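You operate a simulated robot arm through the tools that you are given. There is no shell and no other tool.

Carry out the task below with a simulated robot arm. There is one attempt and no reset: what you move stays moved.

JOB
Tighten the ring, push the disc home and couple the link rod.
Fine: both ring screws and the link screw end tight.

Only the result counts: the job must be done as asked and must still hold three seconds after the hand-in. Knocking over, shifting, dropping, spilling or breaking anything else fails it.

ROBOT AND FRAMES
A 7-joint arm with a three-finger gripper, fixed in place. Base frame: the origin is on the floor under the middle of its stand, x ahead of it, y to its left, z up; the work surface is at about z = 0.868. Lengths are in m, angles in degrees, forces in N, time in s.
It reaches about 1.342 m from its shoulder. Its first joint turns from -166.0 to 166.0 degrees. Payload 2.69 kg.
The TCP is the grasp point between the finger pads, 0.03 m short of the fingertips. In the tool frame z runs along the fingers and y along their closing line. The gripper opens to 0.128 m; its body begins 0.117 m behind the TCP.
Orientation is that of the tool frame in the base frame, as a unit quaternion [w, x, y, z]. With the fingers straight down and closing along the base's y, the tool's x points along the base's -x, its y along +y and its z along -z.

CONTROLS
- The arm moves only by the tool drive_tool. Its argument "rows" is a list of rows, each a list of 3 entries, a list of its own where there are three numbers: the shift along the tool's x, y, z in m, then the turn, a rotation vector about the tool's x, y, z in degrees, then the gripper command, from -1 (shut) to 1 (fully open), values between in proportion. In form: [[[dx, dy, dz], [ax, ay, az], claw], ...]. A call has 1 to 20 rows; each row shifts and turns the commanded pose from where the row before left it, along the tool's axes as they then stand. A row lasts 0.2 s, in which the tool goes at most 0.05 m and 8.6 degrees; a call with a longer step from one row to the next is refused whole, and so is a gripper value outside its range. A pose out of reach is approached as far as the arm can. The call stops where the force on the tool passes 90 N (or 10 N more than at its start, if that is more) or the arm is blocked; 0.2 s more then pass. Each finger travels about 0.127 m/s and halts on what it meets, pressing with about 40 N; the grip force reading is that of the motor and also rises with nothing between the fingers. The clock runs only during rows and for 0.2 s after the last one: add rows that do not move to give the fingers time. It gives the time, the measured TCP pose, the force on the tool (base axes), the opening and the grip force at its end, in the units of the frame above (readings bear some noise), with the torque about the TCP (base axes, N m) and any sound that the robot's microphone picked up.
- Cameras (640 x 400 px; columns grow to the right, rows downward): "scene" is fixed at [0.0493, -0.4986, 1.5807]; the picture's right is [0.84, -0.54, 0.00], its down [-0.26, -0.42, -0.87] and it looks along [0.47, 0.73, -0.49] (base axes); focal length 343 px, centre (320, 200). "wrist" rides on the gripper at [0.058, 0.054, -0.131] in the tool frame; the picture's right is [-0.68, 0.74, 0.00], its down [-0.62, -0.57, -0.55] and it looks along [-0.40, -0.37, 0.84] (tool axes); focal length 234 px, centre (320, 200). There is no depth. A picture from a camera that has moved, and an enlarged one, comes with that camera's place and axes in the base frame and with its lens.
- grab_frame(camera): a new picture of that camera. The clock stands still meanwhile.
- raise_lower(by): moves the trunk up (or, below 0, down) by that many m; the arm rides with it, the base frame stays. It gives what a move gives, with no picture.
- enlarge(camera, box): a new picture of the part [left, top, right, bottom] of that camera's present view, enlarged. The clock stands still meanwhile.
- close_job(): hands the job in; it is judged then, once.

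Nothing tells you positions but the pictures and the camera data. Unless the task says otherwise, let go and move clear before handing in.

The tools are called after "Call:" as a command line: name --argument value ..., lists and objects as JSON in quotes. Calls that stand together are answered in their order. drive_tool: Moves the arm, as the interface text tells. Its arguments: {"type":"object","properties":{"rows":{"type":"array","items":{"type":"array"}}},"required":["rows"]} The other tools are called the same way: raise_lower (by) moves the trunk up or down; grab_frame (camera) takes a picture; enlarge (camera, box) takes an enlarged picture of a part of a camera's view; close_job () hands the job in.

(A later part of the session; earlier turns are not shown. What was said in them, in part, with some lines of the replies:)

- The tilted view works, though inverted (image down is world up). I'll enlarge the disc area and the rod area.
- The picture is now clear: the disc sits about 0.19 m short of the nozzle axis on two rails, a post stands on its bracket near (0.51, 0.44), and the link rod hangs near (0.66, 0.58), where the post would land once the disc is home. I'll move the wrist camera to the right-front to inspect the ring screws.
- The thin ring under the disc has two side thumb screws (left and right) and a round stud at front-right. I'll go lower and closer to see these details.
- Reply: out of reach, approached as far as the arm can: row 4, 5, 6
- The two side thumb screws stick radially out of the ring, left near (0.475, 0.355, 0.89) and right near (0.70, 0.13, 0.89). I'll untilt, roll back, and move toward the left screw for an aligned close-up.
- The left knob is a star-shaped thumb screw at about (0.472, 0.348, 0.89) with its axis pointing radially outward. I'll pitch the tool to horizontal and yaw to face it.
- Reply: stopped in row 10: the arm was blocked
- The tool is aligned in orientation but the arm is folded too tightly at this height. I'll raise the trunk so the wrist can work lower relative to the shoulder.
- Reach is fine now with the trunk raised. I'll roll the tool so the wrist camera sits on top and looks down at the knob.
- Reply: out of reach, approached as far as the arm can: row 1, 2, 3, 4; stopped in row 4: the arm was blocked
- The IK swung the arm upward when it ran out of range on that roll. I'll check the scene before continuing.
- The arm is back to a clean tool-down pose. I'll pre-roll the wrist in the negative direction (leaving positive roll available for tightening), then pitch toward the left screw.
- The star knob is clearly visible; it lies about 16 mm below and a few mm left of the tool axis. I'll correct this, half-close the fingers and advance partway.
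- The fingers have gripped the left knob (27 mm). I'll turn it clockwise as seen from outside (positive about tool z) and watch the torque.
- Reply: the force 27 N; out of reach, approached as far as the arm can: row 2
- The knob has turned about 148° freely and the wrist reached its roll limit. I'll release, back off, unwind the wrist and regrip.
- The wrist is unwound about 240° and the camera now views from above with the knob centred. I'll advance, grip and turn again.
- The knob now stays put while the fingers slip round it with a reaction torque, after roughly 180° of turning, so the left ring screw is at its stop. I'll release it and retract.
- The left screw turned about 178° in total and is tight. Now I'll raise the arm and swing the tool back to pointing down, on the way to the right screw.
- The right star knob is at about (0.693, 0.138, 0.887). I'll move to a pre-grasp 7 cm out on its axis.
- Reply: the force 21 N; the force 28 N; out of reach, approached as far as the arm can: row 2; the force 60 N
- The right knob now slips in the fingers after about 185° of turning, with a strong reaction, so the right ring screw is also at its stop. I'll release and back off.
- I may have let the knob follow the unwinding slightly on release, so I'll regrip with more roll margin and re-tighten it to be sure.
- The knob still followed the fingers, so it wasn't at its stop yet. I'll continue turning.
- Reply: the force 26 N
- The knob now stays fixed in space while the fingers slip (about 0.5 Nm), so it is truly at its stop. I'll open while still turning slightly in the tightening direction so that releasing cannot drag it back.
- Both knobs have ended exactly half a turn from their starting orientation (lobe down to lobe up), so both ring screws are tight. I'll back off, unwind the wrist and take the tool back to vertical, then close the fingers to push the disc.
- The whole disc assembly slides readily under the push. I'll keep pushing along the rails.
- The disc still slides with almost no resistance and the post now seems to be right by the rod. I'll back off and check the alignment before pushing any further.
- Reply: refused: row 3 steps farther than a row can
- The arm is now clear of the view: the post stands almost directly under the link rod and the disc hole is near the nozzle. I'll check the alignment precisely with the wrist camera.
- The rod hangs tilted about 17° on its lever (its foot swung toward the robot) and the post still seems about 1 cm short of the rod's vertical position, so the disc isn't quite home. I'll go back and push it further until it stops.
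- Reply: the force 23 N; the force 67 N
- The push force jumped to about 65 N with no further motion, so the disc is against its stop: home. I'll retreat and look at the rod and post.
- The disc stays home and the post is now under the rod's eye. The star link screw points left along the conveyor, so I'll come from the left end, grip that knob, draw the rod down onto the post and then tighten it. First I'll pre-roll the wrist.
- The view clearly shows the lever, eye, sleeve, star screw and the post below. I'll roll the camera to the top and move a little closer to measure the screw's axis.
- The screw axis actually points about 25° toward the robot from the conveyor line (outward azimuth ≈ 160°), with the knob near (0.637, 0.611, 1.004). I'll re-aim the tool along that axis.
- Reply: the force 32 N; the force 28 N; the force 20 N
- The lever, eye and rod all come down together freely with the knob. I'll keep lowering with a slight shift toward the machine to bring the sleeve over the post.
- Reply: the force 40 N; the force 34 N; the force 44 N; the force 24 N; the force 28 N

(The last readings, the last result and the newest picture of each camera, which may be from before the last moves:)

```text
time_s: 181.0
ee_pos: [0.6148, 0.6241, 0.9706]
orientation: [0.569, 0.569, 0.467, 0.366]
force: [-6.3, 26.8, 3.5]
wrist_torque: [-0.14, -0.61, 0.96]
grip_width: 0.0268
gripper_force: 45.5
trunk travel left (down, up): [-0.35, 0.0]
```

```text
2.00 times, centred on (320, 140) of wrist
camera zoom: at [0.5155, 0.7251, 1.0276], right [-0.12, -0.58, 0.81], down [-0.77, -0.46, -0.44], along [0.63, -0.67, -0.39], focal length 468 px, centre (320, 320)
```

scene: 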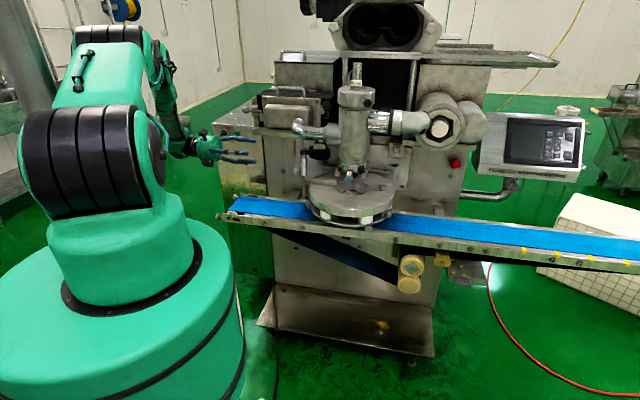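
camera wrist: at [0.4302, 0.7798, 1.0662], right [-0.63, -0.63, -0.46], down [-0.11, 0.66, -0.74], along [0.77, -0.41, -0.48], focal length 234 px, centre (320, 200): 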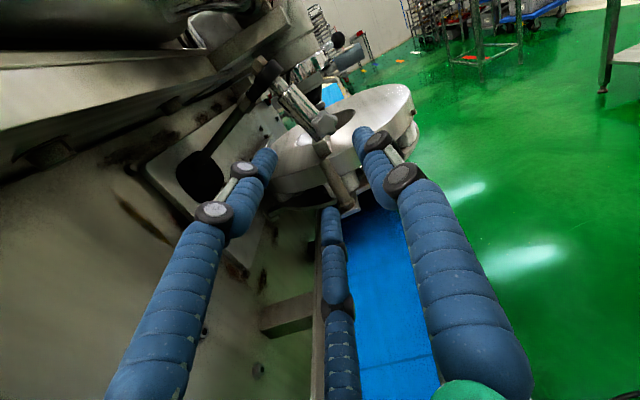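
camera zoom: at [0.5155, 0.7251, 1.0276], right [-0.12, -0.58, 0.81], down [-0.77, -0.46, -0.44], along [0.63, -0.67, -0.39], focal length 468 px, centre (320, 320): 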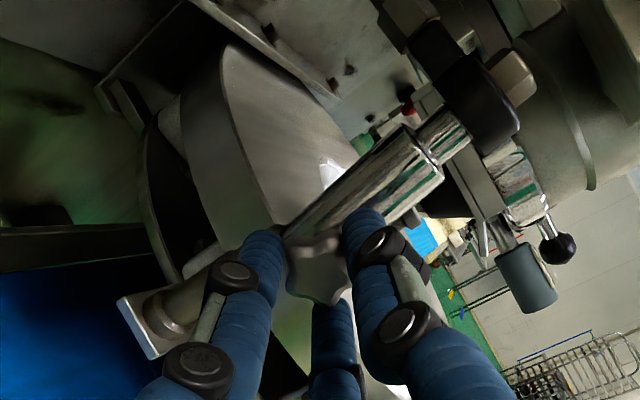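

Call:
drive_tool --rows '[[[0.0028, 0.0003, -0.0009], [0, 0, 0], -1], [[0.0005, -0.004, 0.0003], [0, 0, 1], -1], [[0, 0, 0], [0, 0, 0], -1]]'

Call:
enlarge --camera "scene" --box '[290, 150, 320, 190]'

Call:
grab_frame --camera "wrist"

```text
time_s: 181.8
ee_pos: [0.6152, 0.625, 0.9648]
orientation: [0.567, 0.574, 0.461, 0.369]
force: [7.8, 10.6, 2.8]
wrist_torque: [-0.22, -0.66, -0.02]
grip_width: 0.0269
gripper_force: 45.2
trunk travel left (down, up): [-0.35, 0.0]
```

```text
10.00 times, centred on (305, 170) of scene
camera zoom: at [0.0493, -0.4986, 1.5807], right [0.84, -0.54, 0.0], down [-0.26, -0.42, -0.87], along [0.47, 0.73, -0.49], focal length 3430 px, centre (470, 500)
```

zoom: 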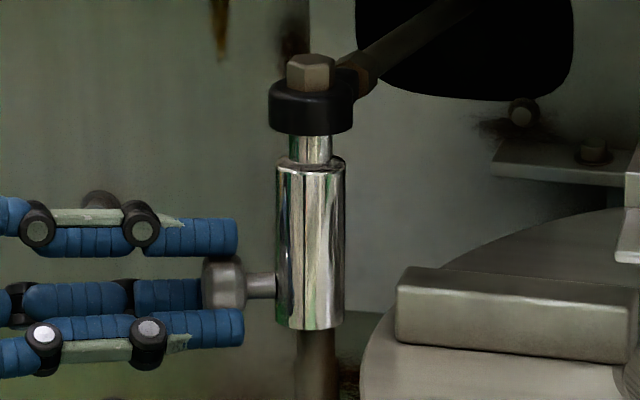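

```text
taken
camera wrist: at [0.5167, 0.7257, 1.0237], right [-0.12, -0.59, 0.8], down [-0.77, -0.45, -0.45], along [0.63, -0.67, -0.4], focal length 234 px, centre (320, 200)
```

wrist: 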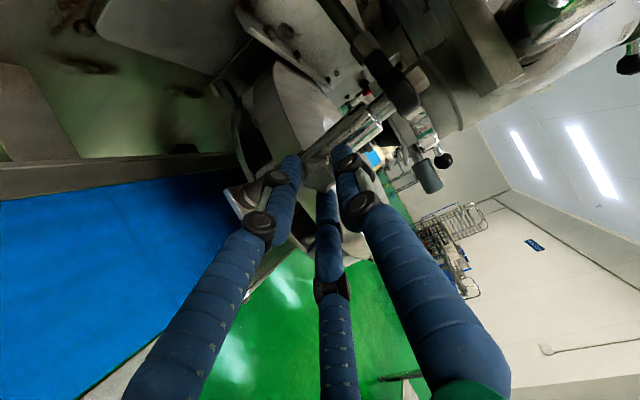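

Call:
drive_tool --rows '[[[0.0005, -0.004, 0.0008], [0, 0, 1], -1], [[0.0005, -0.004, 0.0008], [0, 0, 1], -1], [[0, 0, 0], [0, 0, 0], -1]]'

Call:
enlarge --camera "scene" --box '[290, 150, 320, 190]'

Call:
enlarge --camera "wrist" --box '[220, 60, 400, 240]'

```text
time_s: 182.6
ee_pos: [0.6171, 0.6261, 0.9583]
orientation: [0.559, 0.583, 0.451, 0.38]
force: [21.8, 14.7, 6.4]
wrist_torque: [-0.27, -0.86, 0.4]
grip_width: 0.027
gripper_force: 44.6
trunk travel left (down, up): [-0.35, 0.0]
```

```text
10.00 times, centred on (305, 170) of scene
camera zoom: at [0.0493, -0.4986, 1.5807], right [0.84, -0.54, 0.0], down [-0.26, -0.42, -0.87], along [0.47, 0.73, -0.49], focal length 3430 px, centre (470, 500)
```

zoom: 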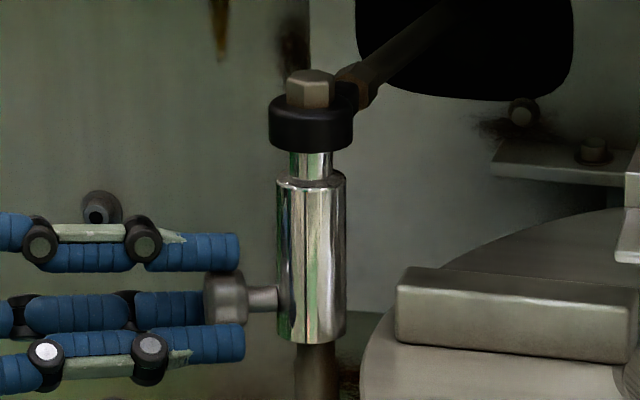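

```text
2.22 times, centred on (310, 150) of wrist
camera zoom: at [0.5173, 0.7252, 1.0187], right [-0.13, -0.62, 0.77], down [-0.76, -0.43, -0.48], along [0.63, -0.65, -0.41], focal length 520 px, centre (342, 311)
```

zoom: 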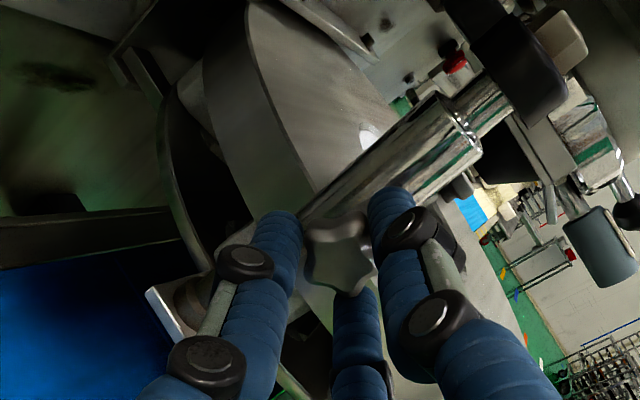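

Call:
drive_tool --rows '[[[0.0036, 0.0004, 0.0018], [0, 0, 1], -1], [[0, 0, 0], [0, 0, 0], -1]]'

Call:
drive_tool --rows '[[[0.0011, -0.004, 0.0008], [0, 0, 1], -1], [[0.0011, -0.004, 0.0008], [0, 0, 1], -1], [[0, 0, 0], [0, 0, 0], -1]]'

Call:
enlarge --camera "scene" --box '[290, 155, 320, 205]'

Call:
enlarge --camera "wrist" --box '[220, 60, 400, 240]'

```text
time_s: 183.2
ee_pos: [0.6175, 0.627, 0.9566]
orientation: [0.557, 0.586, 0.447, 0.384]
force: [-4.1, 3.3, -2.1]
wrist_torque: [-0.09, -0.08, -0.45]
grip_width: 0.027
gripper_force: 44.8
trunk travel left (down, up): [-0.35, 0.0]
```

```text
time_s: 184.0
ee_pos: [0.6201, 0.6294, 0.9482]
orientation: [0.55, 0.593, 0.437, 0.394]
force: [-18.6, 2.3, -5.5]
wrist_torque: [0.02, 0.15, -0.37]
grip_width: 0.0269
gripper_force: 44.9
trunk travel left (down, up): [-0.35, 0.0]
```

```text
8.00 times, centred on (305, 180) of scene
camera zoom: at [0.0493, -0.4986, 1.5807], right [0.84, -0.54, 0.0], down [-0.26, -0.42, -0.87], along [0.47, 0.73, -0.49], focal length 2744 px, centre (440, 360)
```

zoom: 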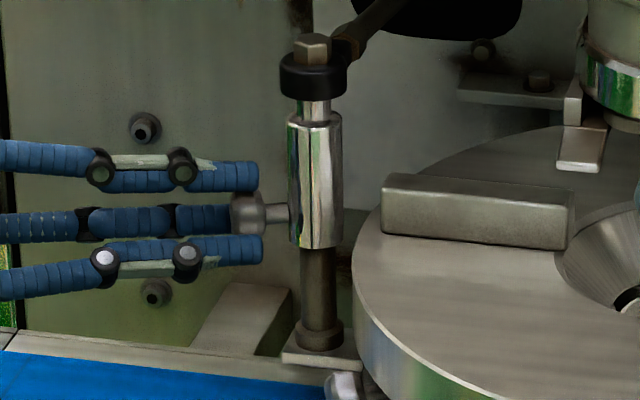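

```text
2.22 times, centred on (310, 150) of wrist
camera zoom: at [0.5201, 0.7261, 1.0116], right [-0.15, -0.65, 0.74], down [-0.76, -0.41, -0.51], along [0.64, -0.64, -0.44], focal length 520 px, centre (342, 311)
```

zoom: 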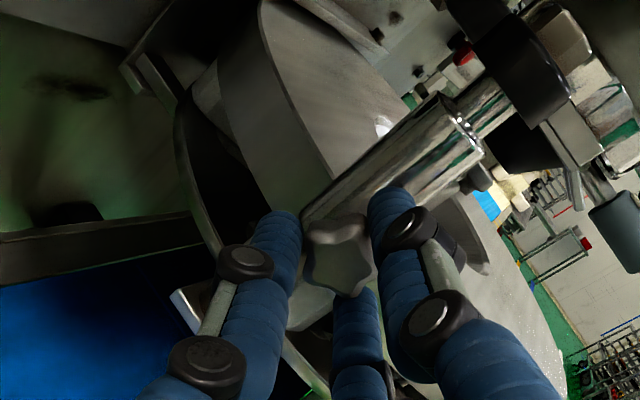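

The sleeve now sits over the post and looks collinear with it. I'll keep lowering in small steps until it seats.

Call:
drive_tool --rows '[[[0.0008, -0.004, -0.001], [0, 0, 1], -1], [[0.0008, -0.004, 0.0003], [0, 0, 1], -1], [[0, 0, 0], [0, 0, 0], -1]]'

Call:
enlarge --camera "scene" --box '[290, 155, 320, 205]'

```text
time_s: 184.8
ee_pos: [0.6219, 0.6314, 0.9418]
orientation: [0.544, 0.601, 0.424, 0.403]
force: [6.1, -15.3, 6.6]
wrist_torque: [-0.31, -0.76, -0.88]
grip_width: 0.0274
gripper_force: 44.9
trunk travel left (down, up): [-0.35, 0.0]
```

```text
8.00 times, centred on (305, 180) of scene
camera zoom: at [0.0493, -0.4986, 1.5807], right [0.84, -0.54, 0.0], down [-0.26, -0.42, -0.87], along [0.47, 0.73, -0.49], focal length 2744 px, centre (440, 360)
```

zoom: 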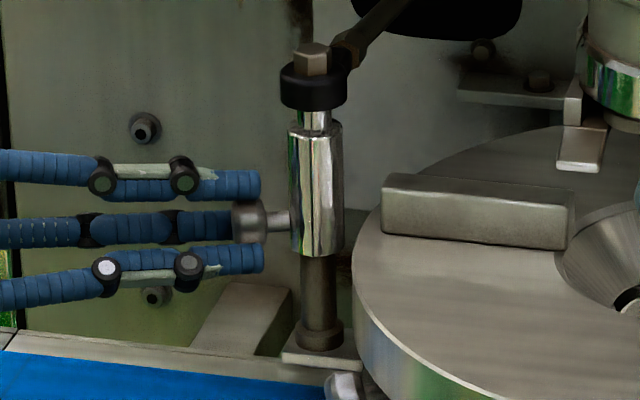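

Call:
drive_tool --rows '[[[0.0004, -0.004, 0.0003], [0, 0, 0], -1], [[0, 0, 0], [0, 0, 0], -1]]'

Call:
enlarge --camera "scene" --box '[290, 155, 320, 205]'

Call:
drive_tool --rows '[[[0.0004, -0.004, 0.0003], [0, 0, 0], -1], [[0, 0, 0], [0, 0, 0], -1]]'

Call:
enlarge --camera "scene" --box '[290, 155, 320, 205]'

Call:
enlarge --camera "wrist" --box '[220, 60, 400, 240]'

```text
time_s: 185.4
ee_pos: [0.6219, 0.6313, 0.9417]
orientation: [0.543, 0.602, 0.423, 0.405]
force: [8.4, -22.4, 33.4]
wrist_torque: [-0.52, -1.26, -0.87]
grip_width: 0.0276
gripper_force: 44.8
trunk travel left (down, up): [-0.35, 0.0]
```

```text
8.00 times, centred on (305, 180) of scene
camera zoom: at [0.0493, -0.4986, 1.5807], right [0.84, -0.54, 0.0], down [-0.26, -0.42, -0.87], along [0.47, 0.73, -0.49], focal length 2744 px, centre (440, 360)
```

zoom: 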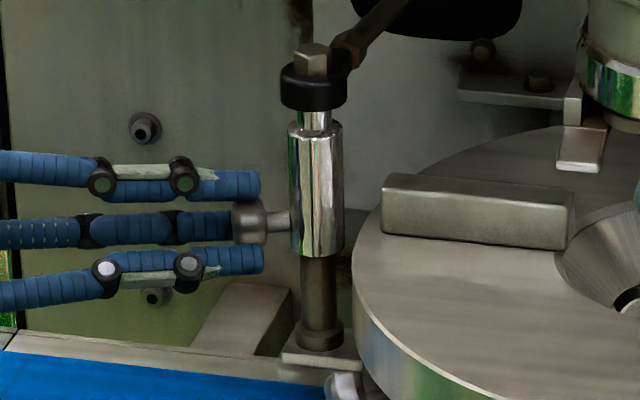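

```text
time_s: 186.0
ee_pos: [0.6191, 0.6327, 0.9411]
orientation: [0.544, 0.601, 0.422, 0.406]
force: [13.8, -17.7, 56.4]
wrist_torque: [-0.6, -1.45, -0.21]
grip_width: 0.0285
gripper_force: 44.7
trunk travel left (down, up): [-0.35, 0.0]
```

```text
8.00 times, centred on (305, 180) of scene
camera zoom: at [0.0493, -0.4986, 1.5807], right [0.84, -0.54, 0.0], down [-0.26, -0.42, -0.87], along [0.47, 0.73, -0.49], focal length 2744 px, centre (440, 360)
```

zoom: 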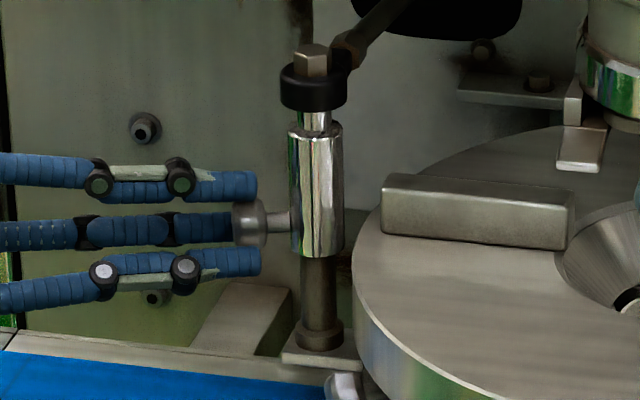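

```text
2.22 times, centred on (310, 150) of wrist
camera zoom: at [0.5195, 0.7271, 1.006], right [-0.16, -0.68, 0.71], down [-0.75, -0.38, -0.54], along [0.64, -0.62, -0.45], focal length 520 px, centre (342, 311)
```

zoom: 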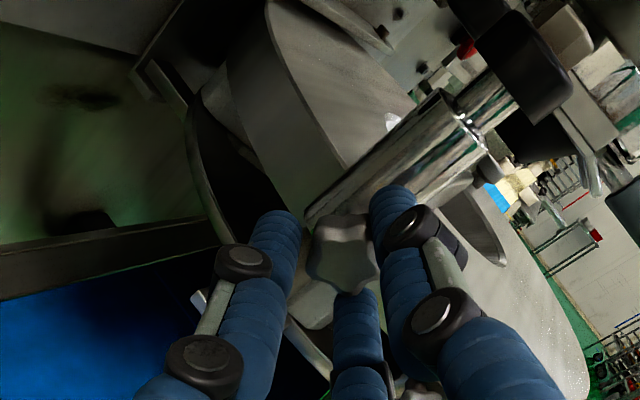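

The rod has stopped moving with about 56 N of downward force: it is seated on the post and vertical. I'll ease the load slightly and now tighten the link screw.

Call:
drive_tool --rows '[[[0.0002, 0.004, -0.0005], [0, 0, 0], -1], [[0, 0.002, 0], [0, 0, 0], -1], [[0, 0, 0], [0, 0, 0], -1]]'

Call:
enlarge --camera "wrist" --box '[295, 130, 345, 190]'

Call:
drive_tool --rows '[[[0, 0, 0], [0, 0, 6], -1], [[0, 0, 0], [0, 0, 6], -1], [[0, 0, 0], [0, 0, 6], -1], [[0, 0, 0], [0, 0, 6], -1], [[0, 0, 0], [0, 0, 0], -1]]'

Call:
enlarge --camera "wrist" --box '[295, 130, 345, 190]'

Call:
enlarge --camera "scene" --box '[290, 155, 320, 205]'

```text
time_s: 186.8
ee_pos: [0.6209, 0.6312, 0.941]
orientation: [0.543, 0.601, 0.425, 0.405]
force: [8.1, -4.3, 37.5]
wrist_torque: [-0.37, -1.04, 0.21]
grip_width: 0.0271
gripper_force: 44.6
trunk travel left (down, up): [-0.35, 0.0]
```

```text
6.67 times, centred on (320, 160) of wrist
camera zoom: at [0.5187, 0.7257, 1.007], right [-0.16, -0.68, 0.72], down [-0.75, -0.39, -0.53], along [0.64, -0.62, -0.45], focal length 1561 px, centre (320, 467)
```

zoom: 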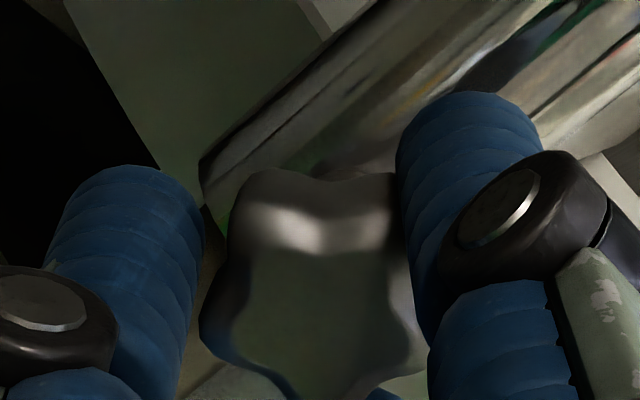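

```text
time_s: 188.0
ee_pos: [0.6197, 0.6314, 0.9411]
orientation: [0.446, 0.677, 0.29, 0.509]
force: [3.2, -8.7, 36.4]
wrist_torque: [-0.45, -1.2, -0.32]
grip_width: 0.0267
gripper_force: 45.0
trunk travel left (down, up): [-0.35, 0.0]
```

```text
6.67 times, centred on (320, 160) of wrist
camera zoom: at [0.5117, 0.6993, 1.0256], right [-0.26, -0.89, 0.37], down [-0.68, -0.11, -0.73], along [0.69, -0.44, -0.58], focal length 1561 px, centre (320, 467)
```

zoom: 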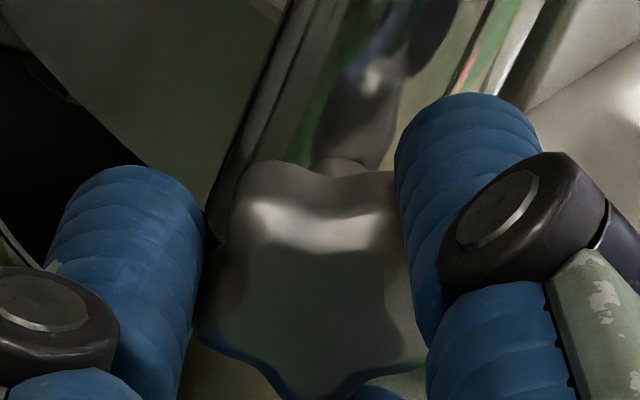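

```text
8.00 times, centred on (305, 180) of scene
camera zoom: at [0.0493, -0.4986, 1.5807], right [0.84, -0.54, 0.0], down [-0.26, -0.42, -0.87], along [0.47, 0.73, -0.49], focal length 2744 px, centre (440, 360)
```

zoom: 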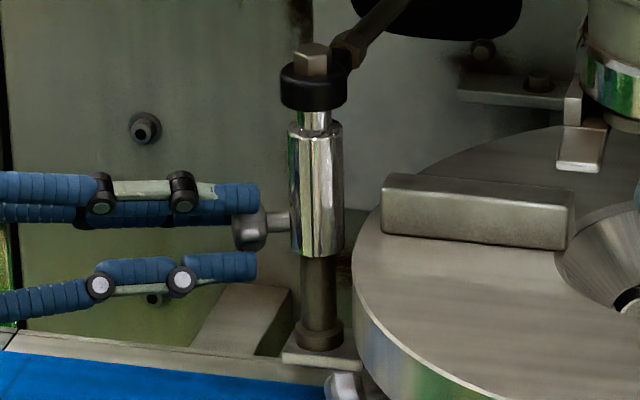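

Call:
drive_tool --rows '[[[0.0009, 0.0018, 0], [0, 0, 6], -1], [[0, 0, 0], [0, 0, 6], -1], [[0, 0, 0], [0, 0, 6], -1], [[0, 0, 0], [0, 0, 6], -1], [[0, 0, 0], [0, 0, 6], -1], [[0, 0, 0], [0, 0, 6], -1], [[0, 0, 0], [0, 0, 6], -1], [[0, 0, 0], [0, 0, 6], -1], [[0, 0, 0], [0, 0, 0], -1]]'

Call:
enlarge --camera "wrist" --box '[260, 90, 380, 210]'

Call:
enlarge --camera "scene" --box '[290, 155, 320, 205]'

```text
time_s: 190.0
ee_pos: [0.6206, 0.6316, 0.9406]
orientation: [0.201, 0.736, -0.01, 0.646]
force: [-12.8, -9.4, 8.7]
wrist_torque: [-0.2, -0.5, -0.42]
grip_width: 0.0269
gripper_force: 45.3
trunk travel left (down, up): [-0.35, 0.0]
```

```text
3.33 times, centred on (320, 150) of wrist
camera zoom: at [0.4922, 0.6379, 1.0234], right [-0.32, -0.84, -0.44], down [-0.47, 0.54, -0.7], along [0.83, -0.02, -0.56], focal length 781 px, centre (320, 367)
```

zoom: 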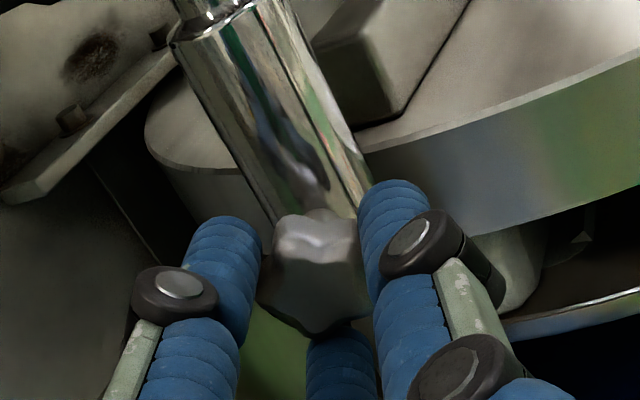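

```text
8.00 times, centred on (305, 180) of scene
camera zoom: at [0.0493, -0.4986, 1.5807], right [0.84, -0.54, 0.0], down [-0.26, -0.42, -0.87], along [0.47, 0.73, -0.49], focal length 2744 px, centre (440, 360)
```

zoom: 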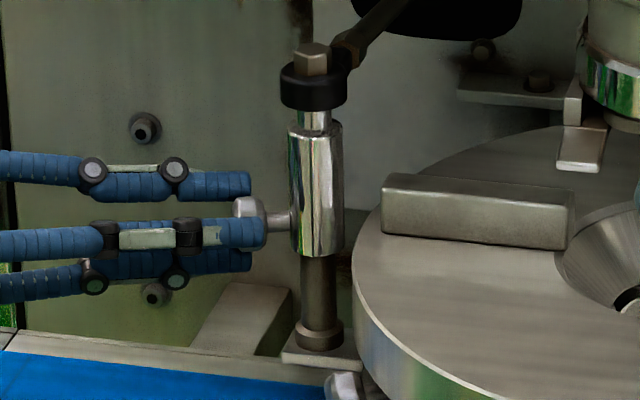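

Call:
drive_tool --rows '[[[0, 0, 0], [0, 0, 6], -1], [[0, 0, 0], [0, 0, 6], -1], [[0, 0, 0], [0, 0, 6], -1], [[0, 0, 0], [0, 0, 6], -1], [[0, 0, 0], [0, 0, 6], -1], [[0, 0, 0], [0, 0, 6], -1], [[0, 0, 0], [0, 0, 6], -1], [[0, 0, 0], [0, 0, 6], -1], [[0, 0, 0], [0, 0, 0], -1]]'

Call:
enlarge --camera "wrist" --box '[260, 90, 380, 210]'

Call:
enlarge --camera "scene" --box '[290, 155, 320, 205]'

```text
time_s: 192.0
ee_pos: [0.6208, 0.632, 0.9415]
orientation: [-0.079, 0.668, -0.309, 0.672]
force: [5.9, -21.2, 7.5]
wrist_torque: [-0.26, -0.53, -0.99]
grip_width: 0.0269
gripper_force: 45.1
trunk travel left (down, up): [-0.35, 0.0]
```

```text
3.33 times, centred on (320, 150) of wrist
camera zoom: at [0.4754, 0.6004, 0.9745], right [-0.16, -0.24, -0.96], down [-0.29, 0.94, -0.18], along [0.94, 0.24, -0.22], focal length 781 px, centre (320, 367)
```

zoom: 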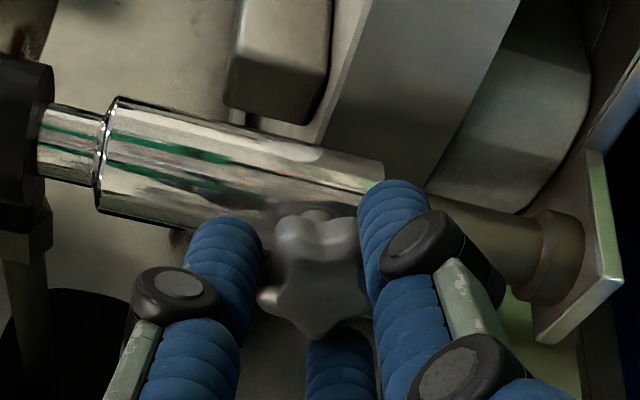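

```text
8.00 times, centred on (305, 180) of scene
camera zoom: at [0.0493, -0.4986, 1.5807], right [0.84, -0.54, 0.0], down [-0.26, -0.42, -0.87], along [0.47, 0.73, -0.49], focal length 2744 px, centre (440, 360)
```

zoom: 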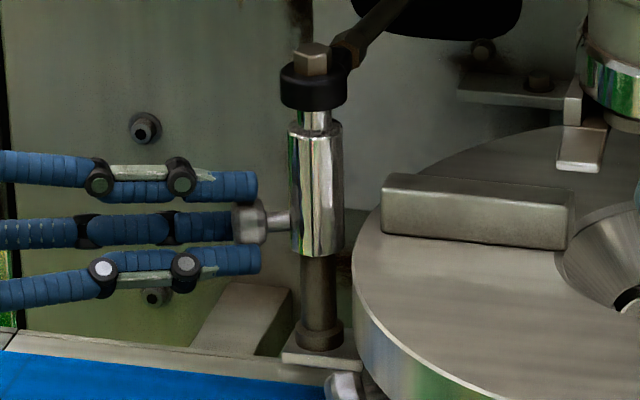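

The wrist view confirms the sleeve is coaxial on the post. The screw is still turning freely at 120°; continuing.

Call:
drive_tool --rows '[[[0, 0, 0], [0, 0, 6], -1], [[0, 0, 0], [0, 0, 6], -1], [[0, 0, 0], [0, 0, 6], -1], [[0, 0, 0], [0, 0, 6], -1], [[0, 0, 0], [0, 0, 0], -1]]'

Call:
enlarge --camera "wrist" --box '[295, 140, 345, 200]'

Call:
drive_tool --rows '[[[0, 0, 0], [0, 0, 6], -1], [[0, 0, 0], [0, 0, 6], -1], [[0, 0, 0], [0, 0, 6], -1], [[0, 0, 0], [0, 0, 0], -1]]'

Call:
enlarge --camera "wrist" --box '[295, 140, 345, 200]'

```text
time_s: 193.2
ee_pos: [0.6193, 0.6319, 0.9413]
orientation: [-0.217, 0.589, -0.442, 0.641]
force: [-5.4, -20.2, 4.3]
wrist_torque: [-0.2, -0.35, -0.69]
grip_width: 0.0269
gripper_force: 44.7
trunk travel left (down, up): [-0.35, 0.0]
```

```text
6.67 times, centred on (320, 170) of wrist
camera zoom: at [0.4718, 0.5989, 0.942], right [-0.04, 0.16, -0.99], down [-0.25, 0.95, 0.16], along [0.97, 0.25, 0.01], focal length 1561 px, centre (320, 400)
```

zoom: 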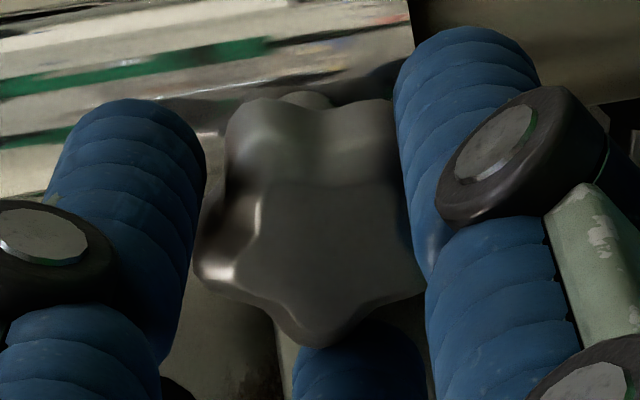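

```text
time_s: 194.2
ee_pos: [0.6202, 0.6306, 0.9418]
orientation: [-0.314, 0.513, -0.527, 0.6]
force: [-17.2, -25.3, -2.3]
wrist_torque: [-0.52, -0.03, -0.69]
grip_width: 0.027
gripper_force: 45.6
trunk travel left (down, up): [-0.35, 0.0]
```

```text
6.67 times, centred on (320, 170) of wrist
camera zoom: at [0.4722, 0.6058, 0.9182], right [0.06, 0.44, -0.9], down [-0.26, 0.88, 0.41], along [0.96, 0.2, 0.17], focal length 1561 px, centre (320, 400)
```

zoom: 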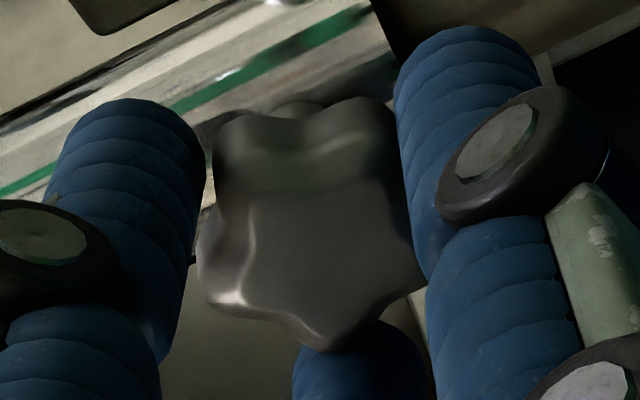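

Call:
drive_tool --rows '[[[0, 0, 0], [0, 0, 6], -1], [[0, 0, 0], [0, 0, 6], -1], [[0, 0, 0], [0, 0, 6], -1]]'

Call:
enlarge --camera "wrist" --box '[295, 140, 345, 200]'

Call:
drive_tool --rows '[[[0, 0, 0], [0, 0, 6], -1], [[0, 0, 0], [0, 0, 6], -1]]'

Call:
enlarge --camera "wrist" --box '[295, 140, 345, 200]'

```text
time_s: 195.0
ee_pos: [0.6205, 0.6311, 0.9413]
orientation: [0.405, -0.424, 0.602, -0.543]
force: [-5.5, -26.4, 2.0]
wrist_torque: [-0.29, -0.42, -0.67]
grip_width: 0.0271
gripper_force: 45.4
trunk travel left (down, up): [-0.35, 0.0]
```

```text
6.67 times, centred on (320, 170) of wrist
camera zoom: at [0.4755, 0.62, 0.898], right [0.16, 0.68, -0.72], down [-0.29, 0.73, 0.63], along [0.94, 0.11, 0.31], focal length 1561 px, centre (320, 400)
```

zoom: 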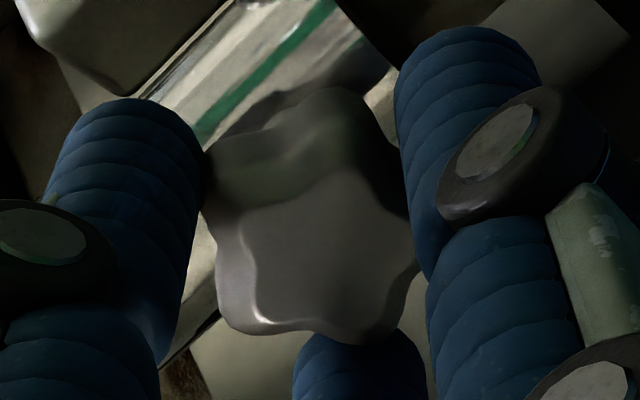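

```text
time_s: 195.6
ee_pos: [0.6207, 0.6313, 0.9408]
orientation: [0.459, -0.359, 0.643, -0.497]
force: [-8.8, -21.4, 1.8]
wrist_torque: [-0.54, -0.25, -0.29]
grip_width: 0.0271
gripper_force: 44.7
trunk travel left (down, up): [-0.35, 0.0]
```

```text
6.67 times, centred on (320, 170) of wrist
camera zoom: at [0.4784, 0.6325, 0.887], right [0.21, 0.8, -0.56], down [-0.32, 0.6, 0.74], along [0.92, 0.02, 0.38], focal length 1561 px, centre (320, 400)
```

zoom: 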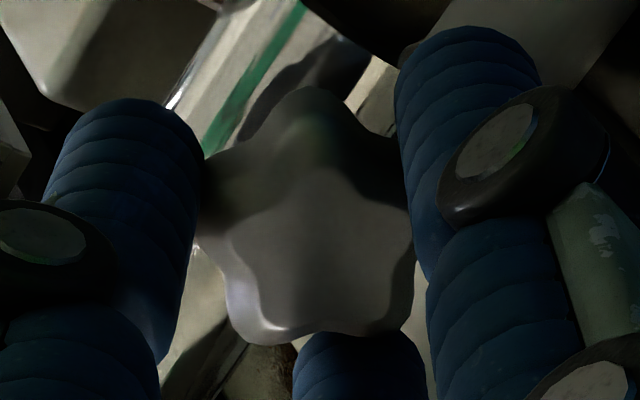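

The knob is now fixed in space while the fingers slip, and it has turned half a turn, so the link screw is tight. I'll open while nudging in the tightening direction.

Call:
drive_tool --rows '[[[0, 0, 0], [0, 0, 2], -0.3], [[0, 0, 0], [0, 0, 2], 0.0], [[0, 0, 0], [0, 0, 0], 0.0], [[0, 0, 0], [0, 0, 0], 0.0]]'

Call:
enlarge --camera "wrist" --box '[260, 90, 380, 210]'

Call:
enlarge --camera "scene" --box '[290, 155, 320, 205]'

```text
time_s: 196.6
ee_pos: [0.6218, 0.6323, 0.9411]
orientation: [0.475, -0.337, 0.655, -0.481]
force: [-0.6, 0.3, 0.4]
wrist_torque: [-0.01, -0.01, -0.01]
grip_width: 0.0639
gripper_force: 0.0
trunk travel left (down, up): [-0.35, 0.0]
```

```text
3.33 times, centred on (320, 150) of wrist
camera zoom: at [0.4803, 0.6378, 0.8838], right [0.23, 0.84, -0.5], down [-0.33, 0.55, 0.77], along [0.92, -0.01, 0.4], focal length 781 px, centre (320, 367)
```

zoom: 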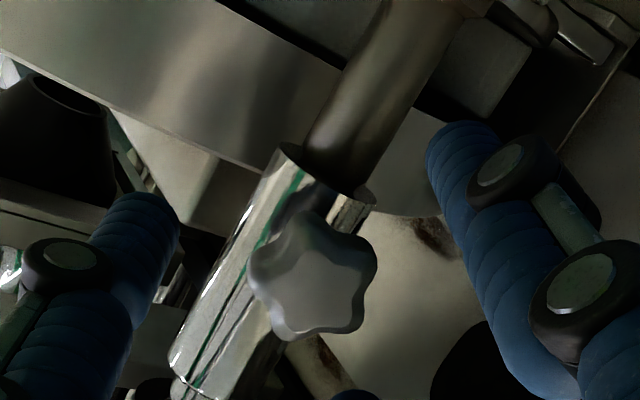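

```text
8.00 times, centred on (305, 180) of scene
camera zoom: at [0.0493, -0.4986, 1.5807], right [0.84, -0.54, 0.0], down [-0.26, -0.42, -0.87], along [0.47, 0.73, -0.49], focal length 2744 px, centre (440, 360)
```

zoom: 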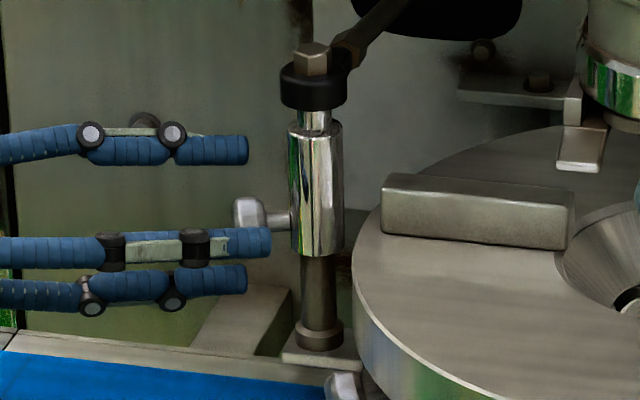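

The post is clearly inside the sleeve and the link screw's lobe points up, matching the tightened ring screws. I'll retreat and unwind, then check everything.

Call:
drive_tool --rows '[[[0, 0, -0.02], [0, 0, 0], 0.0], [[0, 0, -0.02], [0, 0, -4], 0.0], [[0, 0, -0.02], [0, 0, -6], 0.0], [[0, 0, -0.02], [0, 0, -8], 0.0], [[0, 0, 0], [0, 0, -8], 0.0], [[0, 0, 0], [0, 0, -8], 0.0], [[0, 0, 0], [0, 0, -8], 0.0], [[0, 0, 0], [0, 0, -8], 0.0], [[0, 0, 0], [0, 0, -8], 0.0], [[0, 0, 0], [0, 0, -8], 0.0], [[0, 0, 0], [0, 0, -8], 0.0], [[0, 0, 0], [0, 0, -8], 0.0], [[0, 0, 0], [0, 0, -8], 0.0], [[0, 0, 0], [0, 0, -8], 0.0], [[0, 0, 0], [0, 0, -8], 0.0], [[0, 0, 0], [0, 0, -8], 0.0], [[0, 0, 0], [0, 0, -8], 0.0], [[0, 0, 0], [0, 0, -8], 0.0], [[0, 0, 0], [0, 0, 0], 0.0]]'

Call:
grab_frame --camera "wrist"

Call:
enlarge --camera "wrist" --box '[250, 60, 390, 200]'

Call:
enlarge --camera "scene" --box '[280, 110, 420, 240]'

```text
time_s: 200.6
ee_pos: [0.5457, 0.6579, 0.9481]
orientation: [0.236, 0.736, 0.03, 0.634]
force: [-0.3, -0.7, 0.7]
wrist_torque: [-0.01, 0.01, 0.01]
grip_width: 0.0642
gripper_force: 0.2
trunk travel left (down, up): [-0.35, 0.0]
```

```text
taken
camera wrist: at [0.4198, 0.6715, 1.034], right [-0.32, -0.89, -0.34], down [-0.49, 0.46, -0.74], along [0.81, -0.07, -0.58], focal length 234 px, centre (320, 200)
```

wrist: 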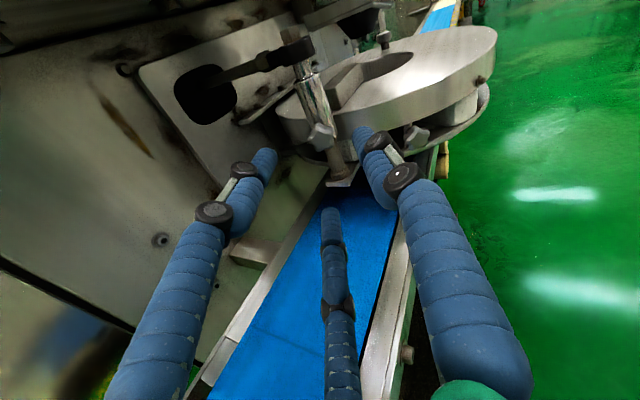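

```text
2.86 times, centred on (320, 130) of wrist
camera zoom: at [0.4198, 0.6715, 1.034], right [-0.32, -0.89, -0.34], down [-0.49, 0.46, -0.74], along [0.81, -0.07, -0.58], focal length 669 px, centre (320, 400)
```

zoom: 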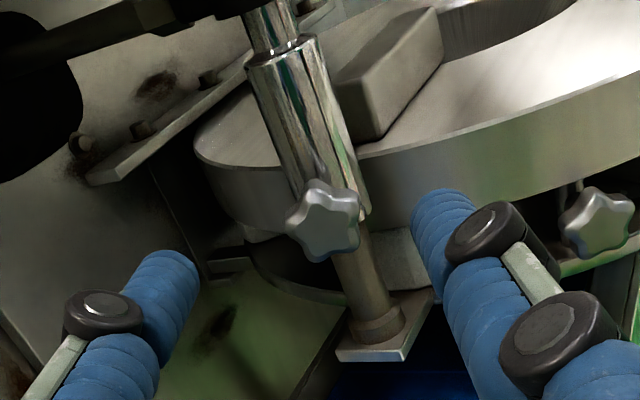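

```text
3.08 times, centred on (350, 175) of scene
camera zoom: at [0.0493, -0.4986, 1.5807], right [0.84, -0.54, 0.0], down [-0.26, -0.42, -0.87], along [0.47, 0.73, -0.49], focal length 1055 px, centre (228, 277)
```

zoom: 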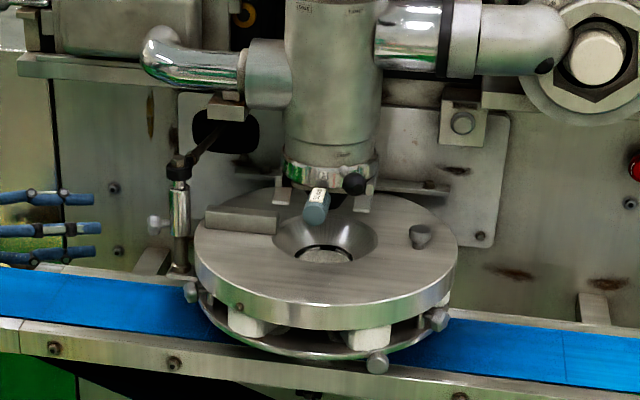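

Call:
enlarge --camera "wrist" --box '[395, 110, 445, 160]'

Call:
enlarge --camera "wrist" --box '[295, 110, 345, 160]'

Call:
enlarge --camera "scene" --box '[330, 190, 400, 240]'

```text
8.00 times, centred on (420, 135) of wrist
camera zoom: at [0.4198, 0.6715, 1.034], right [-0.32, -0.89, -0.34], down [-0.49, 0.46, -0.74], along [0.81, -0.07, -0.58], focal length 1873 px, centre (-480, 720)
```

zoom: 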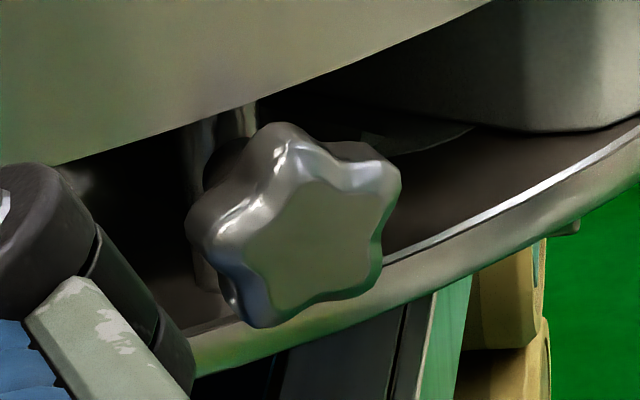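

```text
8.00 times, centred on (320, 135) of wrist
camera zoom: at [0.4198, 0.6715, 1.034], right [-0.32, -0.89, -0.34], down [-0.49, 0.46, -0.74], along [0.81, -0.07, -0.58], focal length 1873 px, centre (320, 720)
```

zoom: 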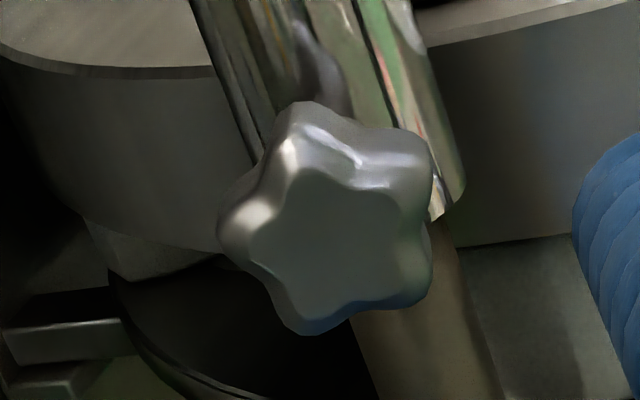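

```text
8.00 times, centred on (365, 215) of scene
camera zoom: at [0.0493, -0.4986, 1.5807], right [0.84, -0.54, 0.0], down [-0.26, -0.42, -0.87], along [0.47, 0.73, -0.49], focal length 2744 px, centre (-40, 80)
```

zoom: 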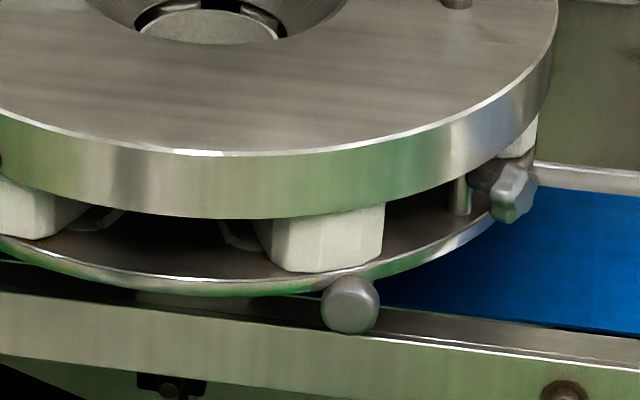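

All three screws show a lobe pointing straight up (half a turn from the start) and the rod is on the post. Because the disc slides so easily, I'll check with a gentle push that it is still home; first I'll retreat and bring the tool back to vertical.

Call:
drive_tool --rows '[[[0, 0, -0.03], [0, 0, 0], 0.0], [[0, 0, -0.03], [0, 0, 0], 0.0], [[0.0368, 0.0154, -0.0034], [0, 0, 0], 0.0], [[0.0368, 0.0154, -0.0034], [0, 0, 0], 0.0], [[0.0368, 0.0154, -0.0034], [0, 0, 0], 0.0], [[0.0368, 0.0154, -0.0034], [0, 0, 0], 0.0], [[0, 0, 0], [2.99, -7.14, 0], -0.4], [[0, 0, 0], [2.99, -7.14, 0], -0.8], [[0, 0, 0], [2.99, -7.14, 0], -1], [[0, 0, 0], [2.99, -7.14, 0], -1], [[0, 0, 0], [2.99, -7.14, 0], -1], [[0, 0, 0], [2.99, -7.14, 0], -1], [[0, 0, 0], [2.99, -7.14, 0], -1], [[0, 0, 0], [2.99, -7.14, 0], -1], [[0, 0, 0], [2.99, -7.14, 0], -1], [[0, 0, 0], [2.99, -7.14, 0], -1], [[0, 0, 0], [2.99, -7.14, 0], -1], [[0, 0, 0], [0, 0, 0], -1]]'

Call:
enlarge --camera "scene" --box '[280, 110, 420, 240]'

Call:
enlarge --camera "scene" --box '[290, 140, 330, 210]'

```text
time_s: 204.4
ee_pos: [0.4882, 0.6738, 1.1129]
orientation: [-0.001, 0.999, 0.04, 0.0]
force: [1.0, -0.6, -0.9]
wrist_torque: [0.04, 0.04, 0.01]
grip_width: 0.002
gripper_force: 31.2
trunk travel left (down, up): [-0.35, 0.0]
```

```text
3.08 times, centred on (350, 175) of scene
camera zoom: at [0.0493, -0.4986, 1.5807], right [0.84, -0.54, 0.0], down [-0.26, -0.42, -0.87], along [0.47, 0.73, -0.49], focal length 1055 px, centre (228, 277)
```

zoom: 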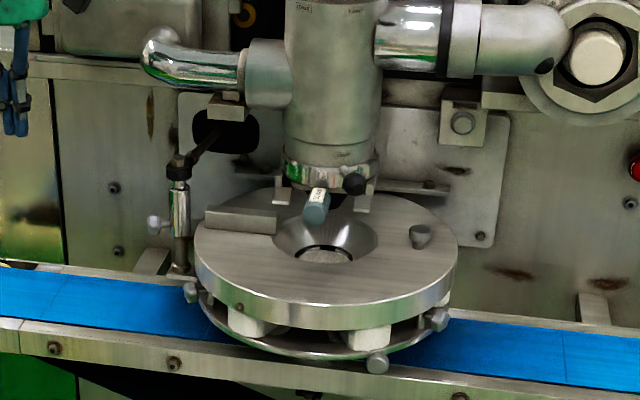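

```text
5.71 times, centred on (310, 175) of scene
camera zoom: at [0.0493, -0.4986, 1.5807], right [0.84, -0.54, 0.0], down [-0.26, -0.42, -0.87], along [0.47, 0.73, -0.49], focal length 1960 px, centre (377, 343)
```

zoom: 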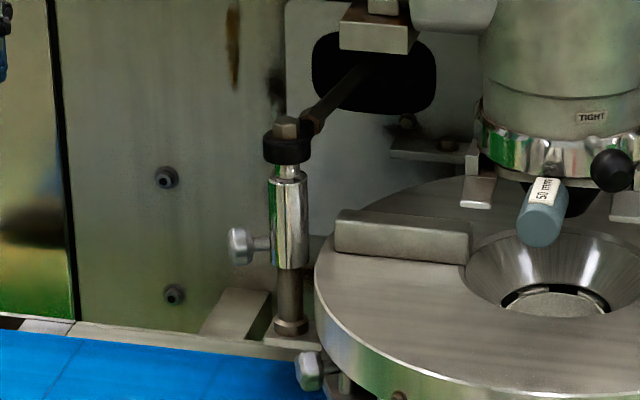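

Comparing with the picture taken right after homing, the disc hasn't moved. I'll still do one gentle confirming push at the disc's front, then leave.

Call:
drive_tool --rows '[[[0, 0, -0.01], [0, 0, 8.4], -1], [[0, 0, 0], [0, 0, 8.4], -1], [[0, 0, 0], [0, 0, 8.4], -1], [[0, 0, 0], [0, 0, 8.4], -1], [[0, 0, 0], [0, 0, 8.4], -1], [[0, 0, 0], [0, 0, 8.4], -1], [[0, 0, 0], [0, 0, 8.4], -1], [[0, 0, 0], [0, 0, 8.4], -1], [[0, 0, 0], [0, 0, 8.4], -1], [[0, 0, 0], [0, 0, 8.4], -1], [[0, 0, 0], [0, 0, 8.4], -1], [[0, 0, 0], [0, 0, 8.4], -1], [[0, 0, 0], [0, 0, 8.4], -1], [[0, 0, 0], [0, 0, 8.4], -1], [[0, 0, 0], [0, 0, 8.4], -1], [[0, 0, 0], [0, 0, 8.4], -1], [[0, 0, 0], [0, 0, 8.4], -1], [[0, 0, 0], [0, 0, 8.4], -1], [[0, 0, 0], [0, 0, 8.4], -1], [[0, 0, 0], [0, 0, 8.4], -1]]'

Call:
drive_tool --rows '[[[0, 0, 0], [0, 0, 8.3], -1], [[0, 0, 0], [0, 0, 8.3], -1], [[0, 0, 0], [0, 0, 0], -1]]'

```text
time_s: 208.6
ee_pos: [0.4875, 0.6761, 1.1224]
orientation: [-0.001, -0.143, 0.99, 0.001]
force: [0.2, -0.1, -0.6]
wrist_torque: [-0.02, 0.0, 0.02]
grip_width: 0.0021
gripper_force: 31.5
trunk travel left (down, up): [-0.35, 0.0]
```

```text
time_s: 209.4
ee_pos: [0.4874, 0.6762, 1.1236]
orientation: [0.0, 0.001, 1.0, 0.001]
force: [-0.6, -0.1, -0.6]
wrist_torque: [-0.01, 0.0, 0.01]
grip_width: 0.0023
gripper_force: 31.2
trunk travel left (down, up): [-0.35, 0.0]
```

Call:
drive_tool --rows '[[[-0.0075, -0.0415, 0.002], [0, 0, 0], -1], [[-0.0075, -0.0415, 0.002], [0, 0, 0], -1], [[-0.0075, -0.0415, 0.002], [0, 0, 0], -1], [[-0.0075, -0.0415, 0.002], [0, 0, 0], -1], [[-0.0075, -0.0415, 0.002], [0, 0, 0], -1], [[-0.0075, -0.0415, 0.002], [0, 0, 0], -1], [[-0.0075, -0.0415, 0.002], [0, 0, 0], -1], [[-0.0075, -0.0415, 0.002], [0, 0, 0], -1], [[-0.0075, -0.0415, 0.002], [0, 0, 0], -1], [[-0.0075, -0.0415, 0.002], [0, 0, 0], -1], [[-0.0075, -0.0415, 0.002], [0, 0, 0], -1], [[0, 0, 0.046], [0, 0, 0], -1], [[0, 0, 0.046], [0, 0, 0], -1], [[0, 0, 0.046], [0, 0, 0], -1], [[0, 0, 0.046], [0, 0, 0], -1], [[0, 0, 0], [0, 0, 0], -1]]'

Call:
drive_tool --rows '[[[-0.02, 0.02, 0], [0, 0, 0], -1], [[-0.02, 0.02, 0], [0, 0, 0], -1], [[-0.02, 0.02, 0], [0, 0, 0], -1], [[-0.02, 0.02, 0], [0, 0, 0], -1], [[-0.012, 0.012, 0], [0, 0, 0], -1], [[0, 0, 0], [0, 0, 0], -1]]'

```text
time_s: 212.8
ee_pos: [0.5693, 0.2206, 0.9145]
orientation: [0.0, 0.0, 1.0, 0.002]
force: [0.7, -0.4, 0.5]
wrist_torque: [-0.04, 0.04, 0.0]
grip_width: 0.0019
gripper_force: 31.8
trunk travel left (down, up): [-0.35, 0.0]
```

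```text
time_s: 214.2
ee_pos: [0.6639, 0.3108, 0.9175]
orientation: [0.0, 0.001, 1.0, 0.001]
force: [-0.3, 0.0, -0.2]
wrist_torque: [-0.01, 0.02, 0.03]
grip_width: 0.0019
gripper_force: 31.4
trunk travel left (down, up): [-0.35, 0.0]
```

Call:
drive_tool --rows '[[[-0.01, 0.01, 0], [0, 0, 0], -1], [[-0.006, 0.006, 0], [0, 0, 0], -1], [[-0.002, 0.002, 0], [0, 0, 0], -1], [[0, 0, 0], [0, 0, 0], -1]]'

Call:
drive_tool --rows '[[[-0.0015, 0.0015, 0], [0, 0, 0], -1], [[0, 0, 0], [0, 0, 0], -1]]'

Call:
drive_tool --rows '[[[-0.0015, 0.0015, 0], [0, 0, 0], -1], [[0, 0, 0], [0, 0, 0], -1]]'

```text
time_s: 215.2
ee_pos: [0.6807, 0.3305, 0.918]
orientation: [0.0, 0.0, 1.0, 0.0]
force: [-0.4, 0.4, 0.7]
wrist_torque: [-0.02, -0.02, -0.02]
grip_width: 0.0022
gripper_force: 31.6
trunk travel left (down, up): [-0.35, 0.0]
```

```text
time_s: 215.8
ee_pos: [0.6831, 0.3317, 0.9175]
orientation: [0.0, 0.0, 1.0, 0.001]
force: [-0.8, -0.3, 0.7]
wrist_torque: [0.01, 0.0, -0.02]
grip_width: 0.0022
gripper_force: 31.2
trunk travel left (down, up): [-0.35, 0.0]
```

```text
time_s: 216.4
ee_pos: [0.6834, 0.3323, 0.9183]
orientation: [0.0, 0.0, 1.0, 0.001]
force: [0.5, -0.5, 0.3]
wrist_torque: [-0.02, 0.01, 0.03]
grip_width: 0.0018
gripper_force: 31.0
trunk travel left (down, up): [-0.35, 0.0]
```

Call:
drive_tool --rows '[[[-0.001, 0.001, 0], [0, 0, 0], -1], [[0, 0, 0], [0, 0, 0], -1]]'

Call:
drive_tool --rows '[[[-0.001, 0.001, 0], [0, 0, 0], -1], [[0, 0, 0], [0, 0, 0], -1]]'

Call:
drive_tool --rows '[[[-0.001, 0.001, 0], [0, 0, 0], -1], [[0, 0, 0], [0, 0, 0], -1]]'

```text
time_s: 217.0
ee_pos: [0.684, 0.3338, 0.9186]
orientation: [0.0, 0.0, 1.0, 0.001]
force: [0.6, -0.2, 1.3]
wrist_torque: [-0.02, -0.01, 0.0]
grip_width: 0.0018
gripper_force: 31.7
trunk travel left (down, up): [-0.35, 0.0]
```

```text
time_s: 217.6
ee_pos: [0.6861, 0.3349, 0.9172]
orientation: [0.0, 0.0, 1.0, 0.001]
force: [0.0, 0.1, -0.2]
wrist_torque: [0.02, 0.0, 0.02]
grip_width: 0.0021
gripper_force: 31.0
trunk travel left (down, up): [-0.35, 0.0]
```

```text
time_s: 218.2
ee_pos: [0.6856, 0.3337, 0.9188]
orientation: [-0.001, 0.001, 1.0, -0.001]
force: [-8.6, -7.9, 4.0]
wrist_torque: [0.19, -0.16, 0.14]
grip_width: 0.0023
gripper_force: 31.2
trunk travel left (down, up): [-0.35, 0.0]
```

Call:
drive_tool --rows '[[[-0.0015, 0.0015, 0], [0, 0, 0], -1], [[0, 0, 0], [0, 0, 0], -1]]'

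Call:
drive_tool --rows '[[[0.005, -0.005, 0], [0, 0, 0], -1], [[0.025, -0.025, 0], [0, 0, 0], -1], [[0.03, -0.03, 0], [0, 0, 0], -1], [[0.02, -0.02, -0.03], [0, 0, 0], -1], [[0, 0, -0.045], [0, 0, 0], -1], [[0, 0, -0.045], [0, 0, 0], -1], [[0.03, 0, -0.03], [0, 0, 0], -1], [[0.03, 0, -0.03], [0, 0, 0], -0.5], [[0.03, 0, -0.02], [0, 0, 0], 0], [[0.03, 0, 0], [0, 0, 0], 0.5], [[0.03, 0, 0], [0, 0, 0], 1], [[0, 0, 0], [0, 0, 0], 1]]'

Call:
grab_frame --camera "scene"

Call:
enlarge --camera "scene" --box '[280, 110, 420, 240]'

Call:
enlarge --camera "scene" --box '[290, 140, 330, 210]'

```text
time_s: 218.8
ee_pos: [0.6851, 0.3348, 0.9175]
orientation: [-0.001, 0.0, 1.0, -0.001]
force: [-18.8, -20.1, 4.1]
wrist_torque: [0.36, -0.29, 0.32]
grip_width: 0.002
gripper_force: 31.2
trunk travel left (down, up): [-0.35, 0.0]
```

```text
time_s: 221.4
ee_pos: [0.4558, 0.2579, 1.1182]
orientation: [0.001, 0.0, 1.0, 0.001]
force: [-1.6, 0.4, 0.1]
wrist_torque: [0.02, 0.04, 0.01]
grip_width: 0.1282
gripper_force: 0.1
trunk travel left (down, up): [-0.35, 0.0]
```

```text
taken
```

scene: 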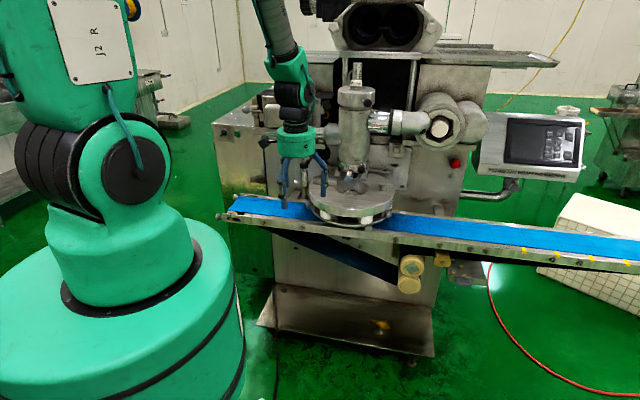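

```text
3.08 times, centred on (350, 175) of scene
camera zoom: at [0.0493, -0.4986, 1.5807], right [0.84, -0.54, 0.0], down [-0.26, -0.42, -0.87], along [0.47, 0.73, -0.49], focal length 1055 px, centre (228, 277)
```

zoom: 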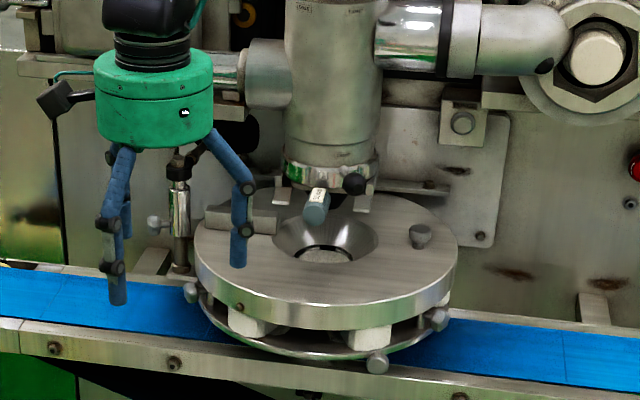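

```text
5.71 times, centred on (310, 175) of scene
camera zoom: at [0.0493, -0.4986, 1.5807], right [0.84, -0.54, 0.0], down [-0.26, -0.42, -0.87], along [0.47, 0.73, -0.49], focal length 1960 px, centre (377, 343)
```

zoom: 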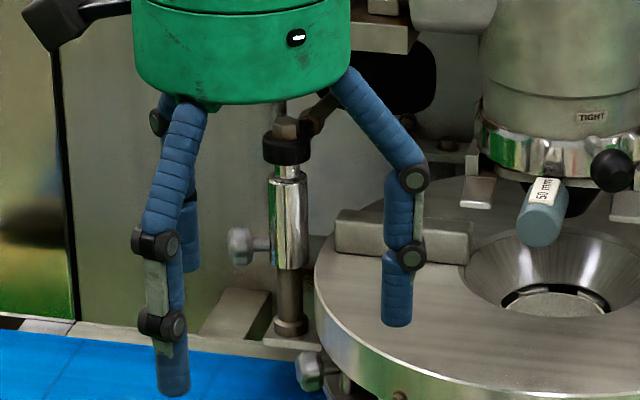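

The confirming push met firm resistance at the same spot, so the disc is home. The rod sits upright on the post with its screw tight, both ring screws are tight, and the arm is clear, so I'm handing in.

Call:
close_job

```text
The job is handed in.
```

The job is handed in: the ring is tight, the disc is home and the link rod is coupled. The tool only confirmed it received the hand-in, so I don't have the verdict.

- **Ring screws:** I turned both clockwise half a turn, until each stopped and the fingers slipped on it. The right one was not at its stop on my first try, so I gripped it again and turned it until it was.
- **Disc:** I pushed it along its rails until it hit a firm stop at about 65 N. After coupling the rod I pushed it again gently (about 28 N), and it met resistance at the same place.
- **Link rod:** I lowered it onto the post until it seated, upright and in line with the post. The link screw then took half a turn to its stop.

After letting go, the pictures showed each screw still half a turn on from where it started. The disc and rod did not move when I backed away. The arm is clear of the machine, and I saw nothing else knocked or shifted. The robot's trunk is still raised by 0.2 m.
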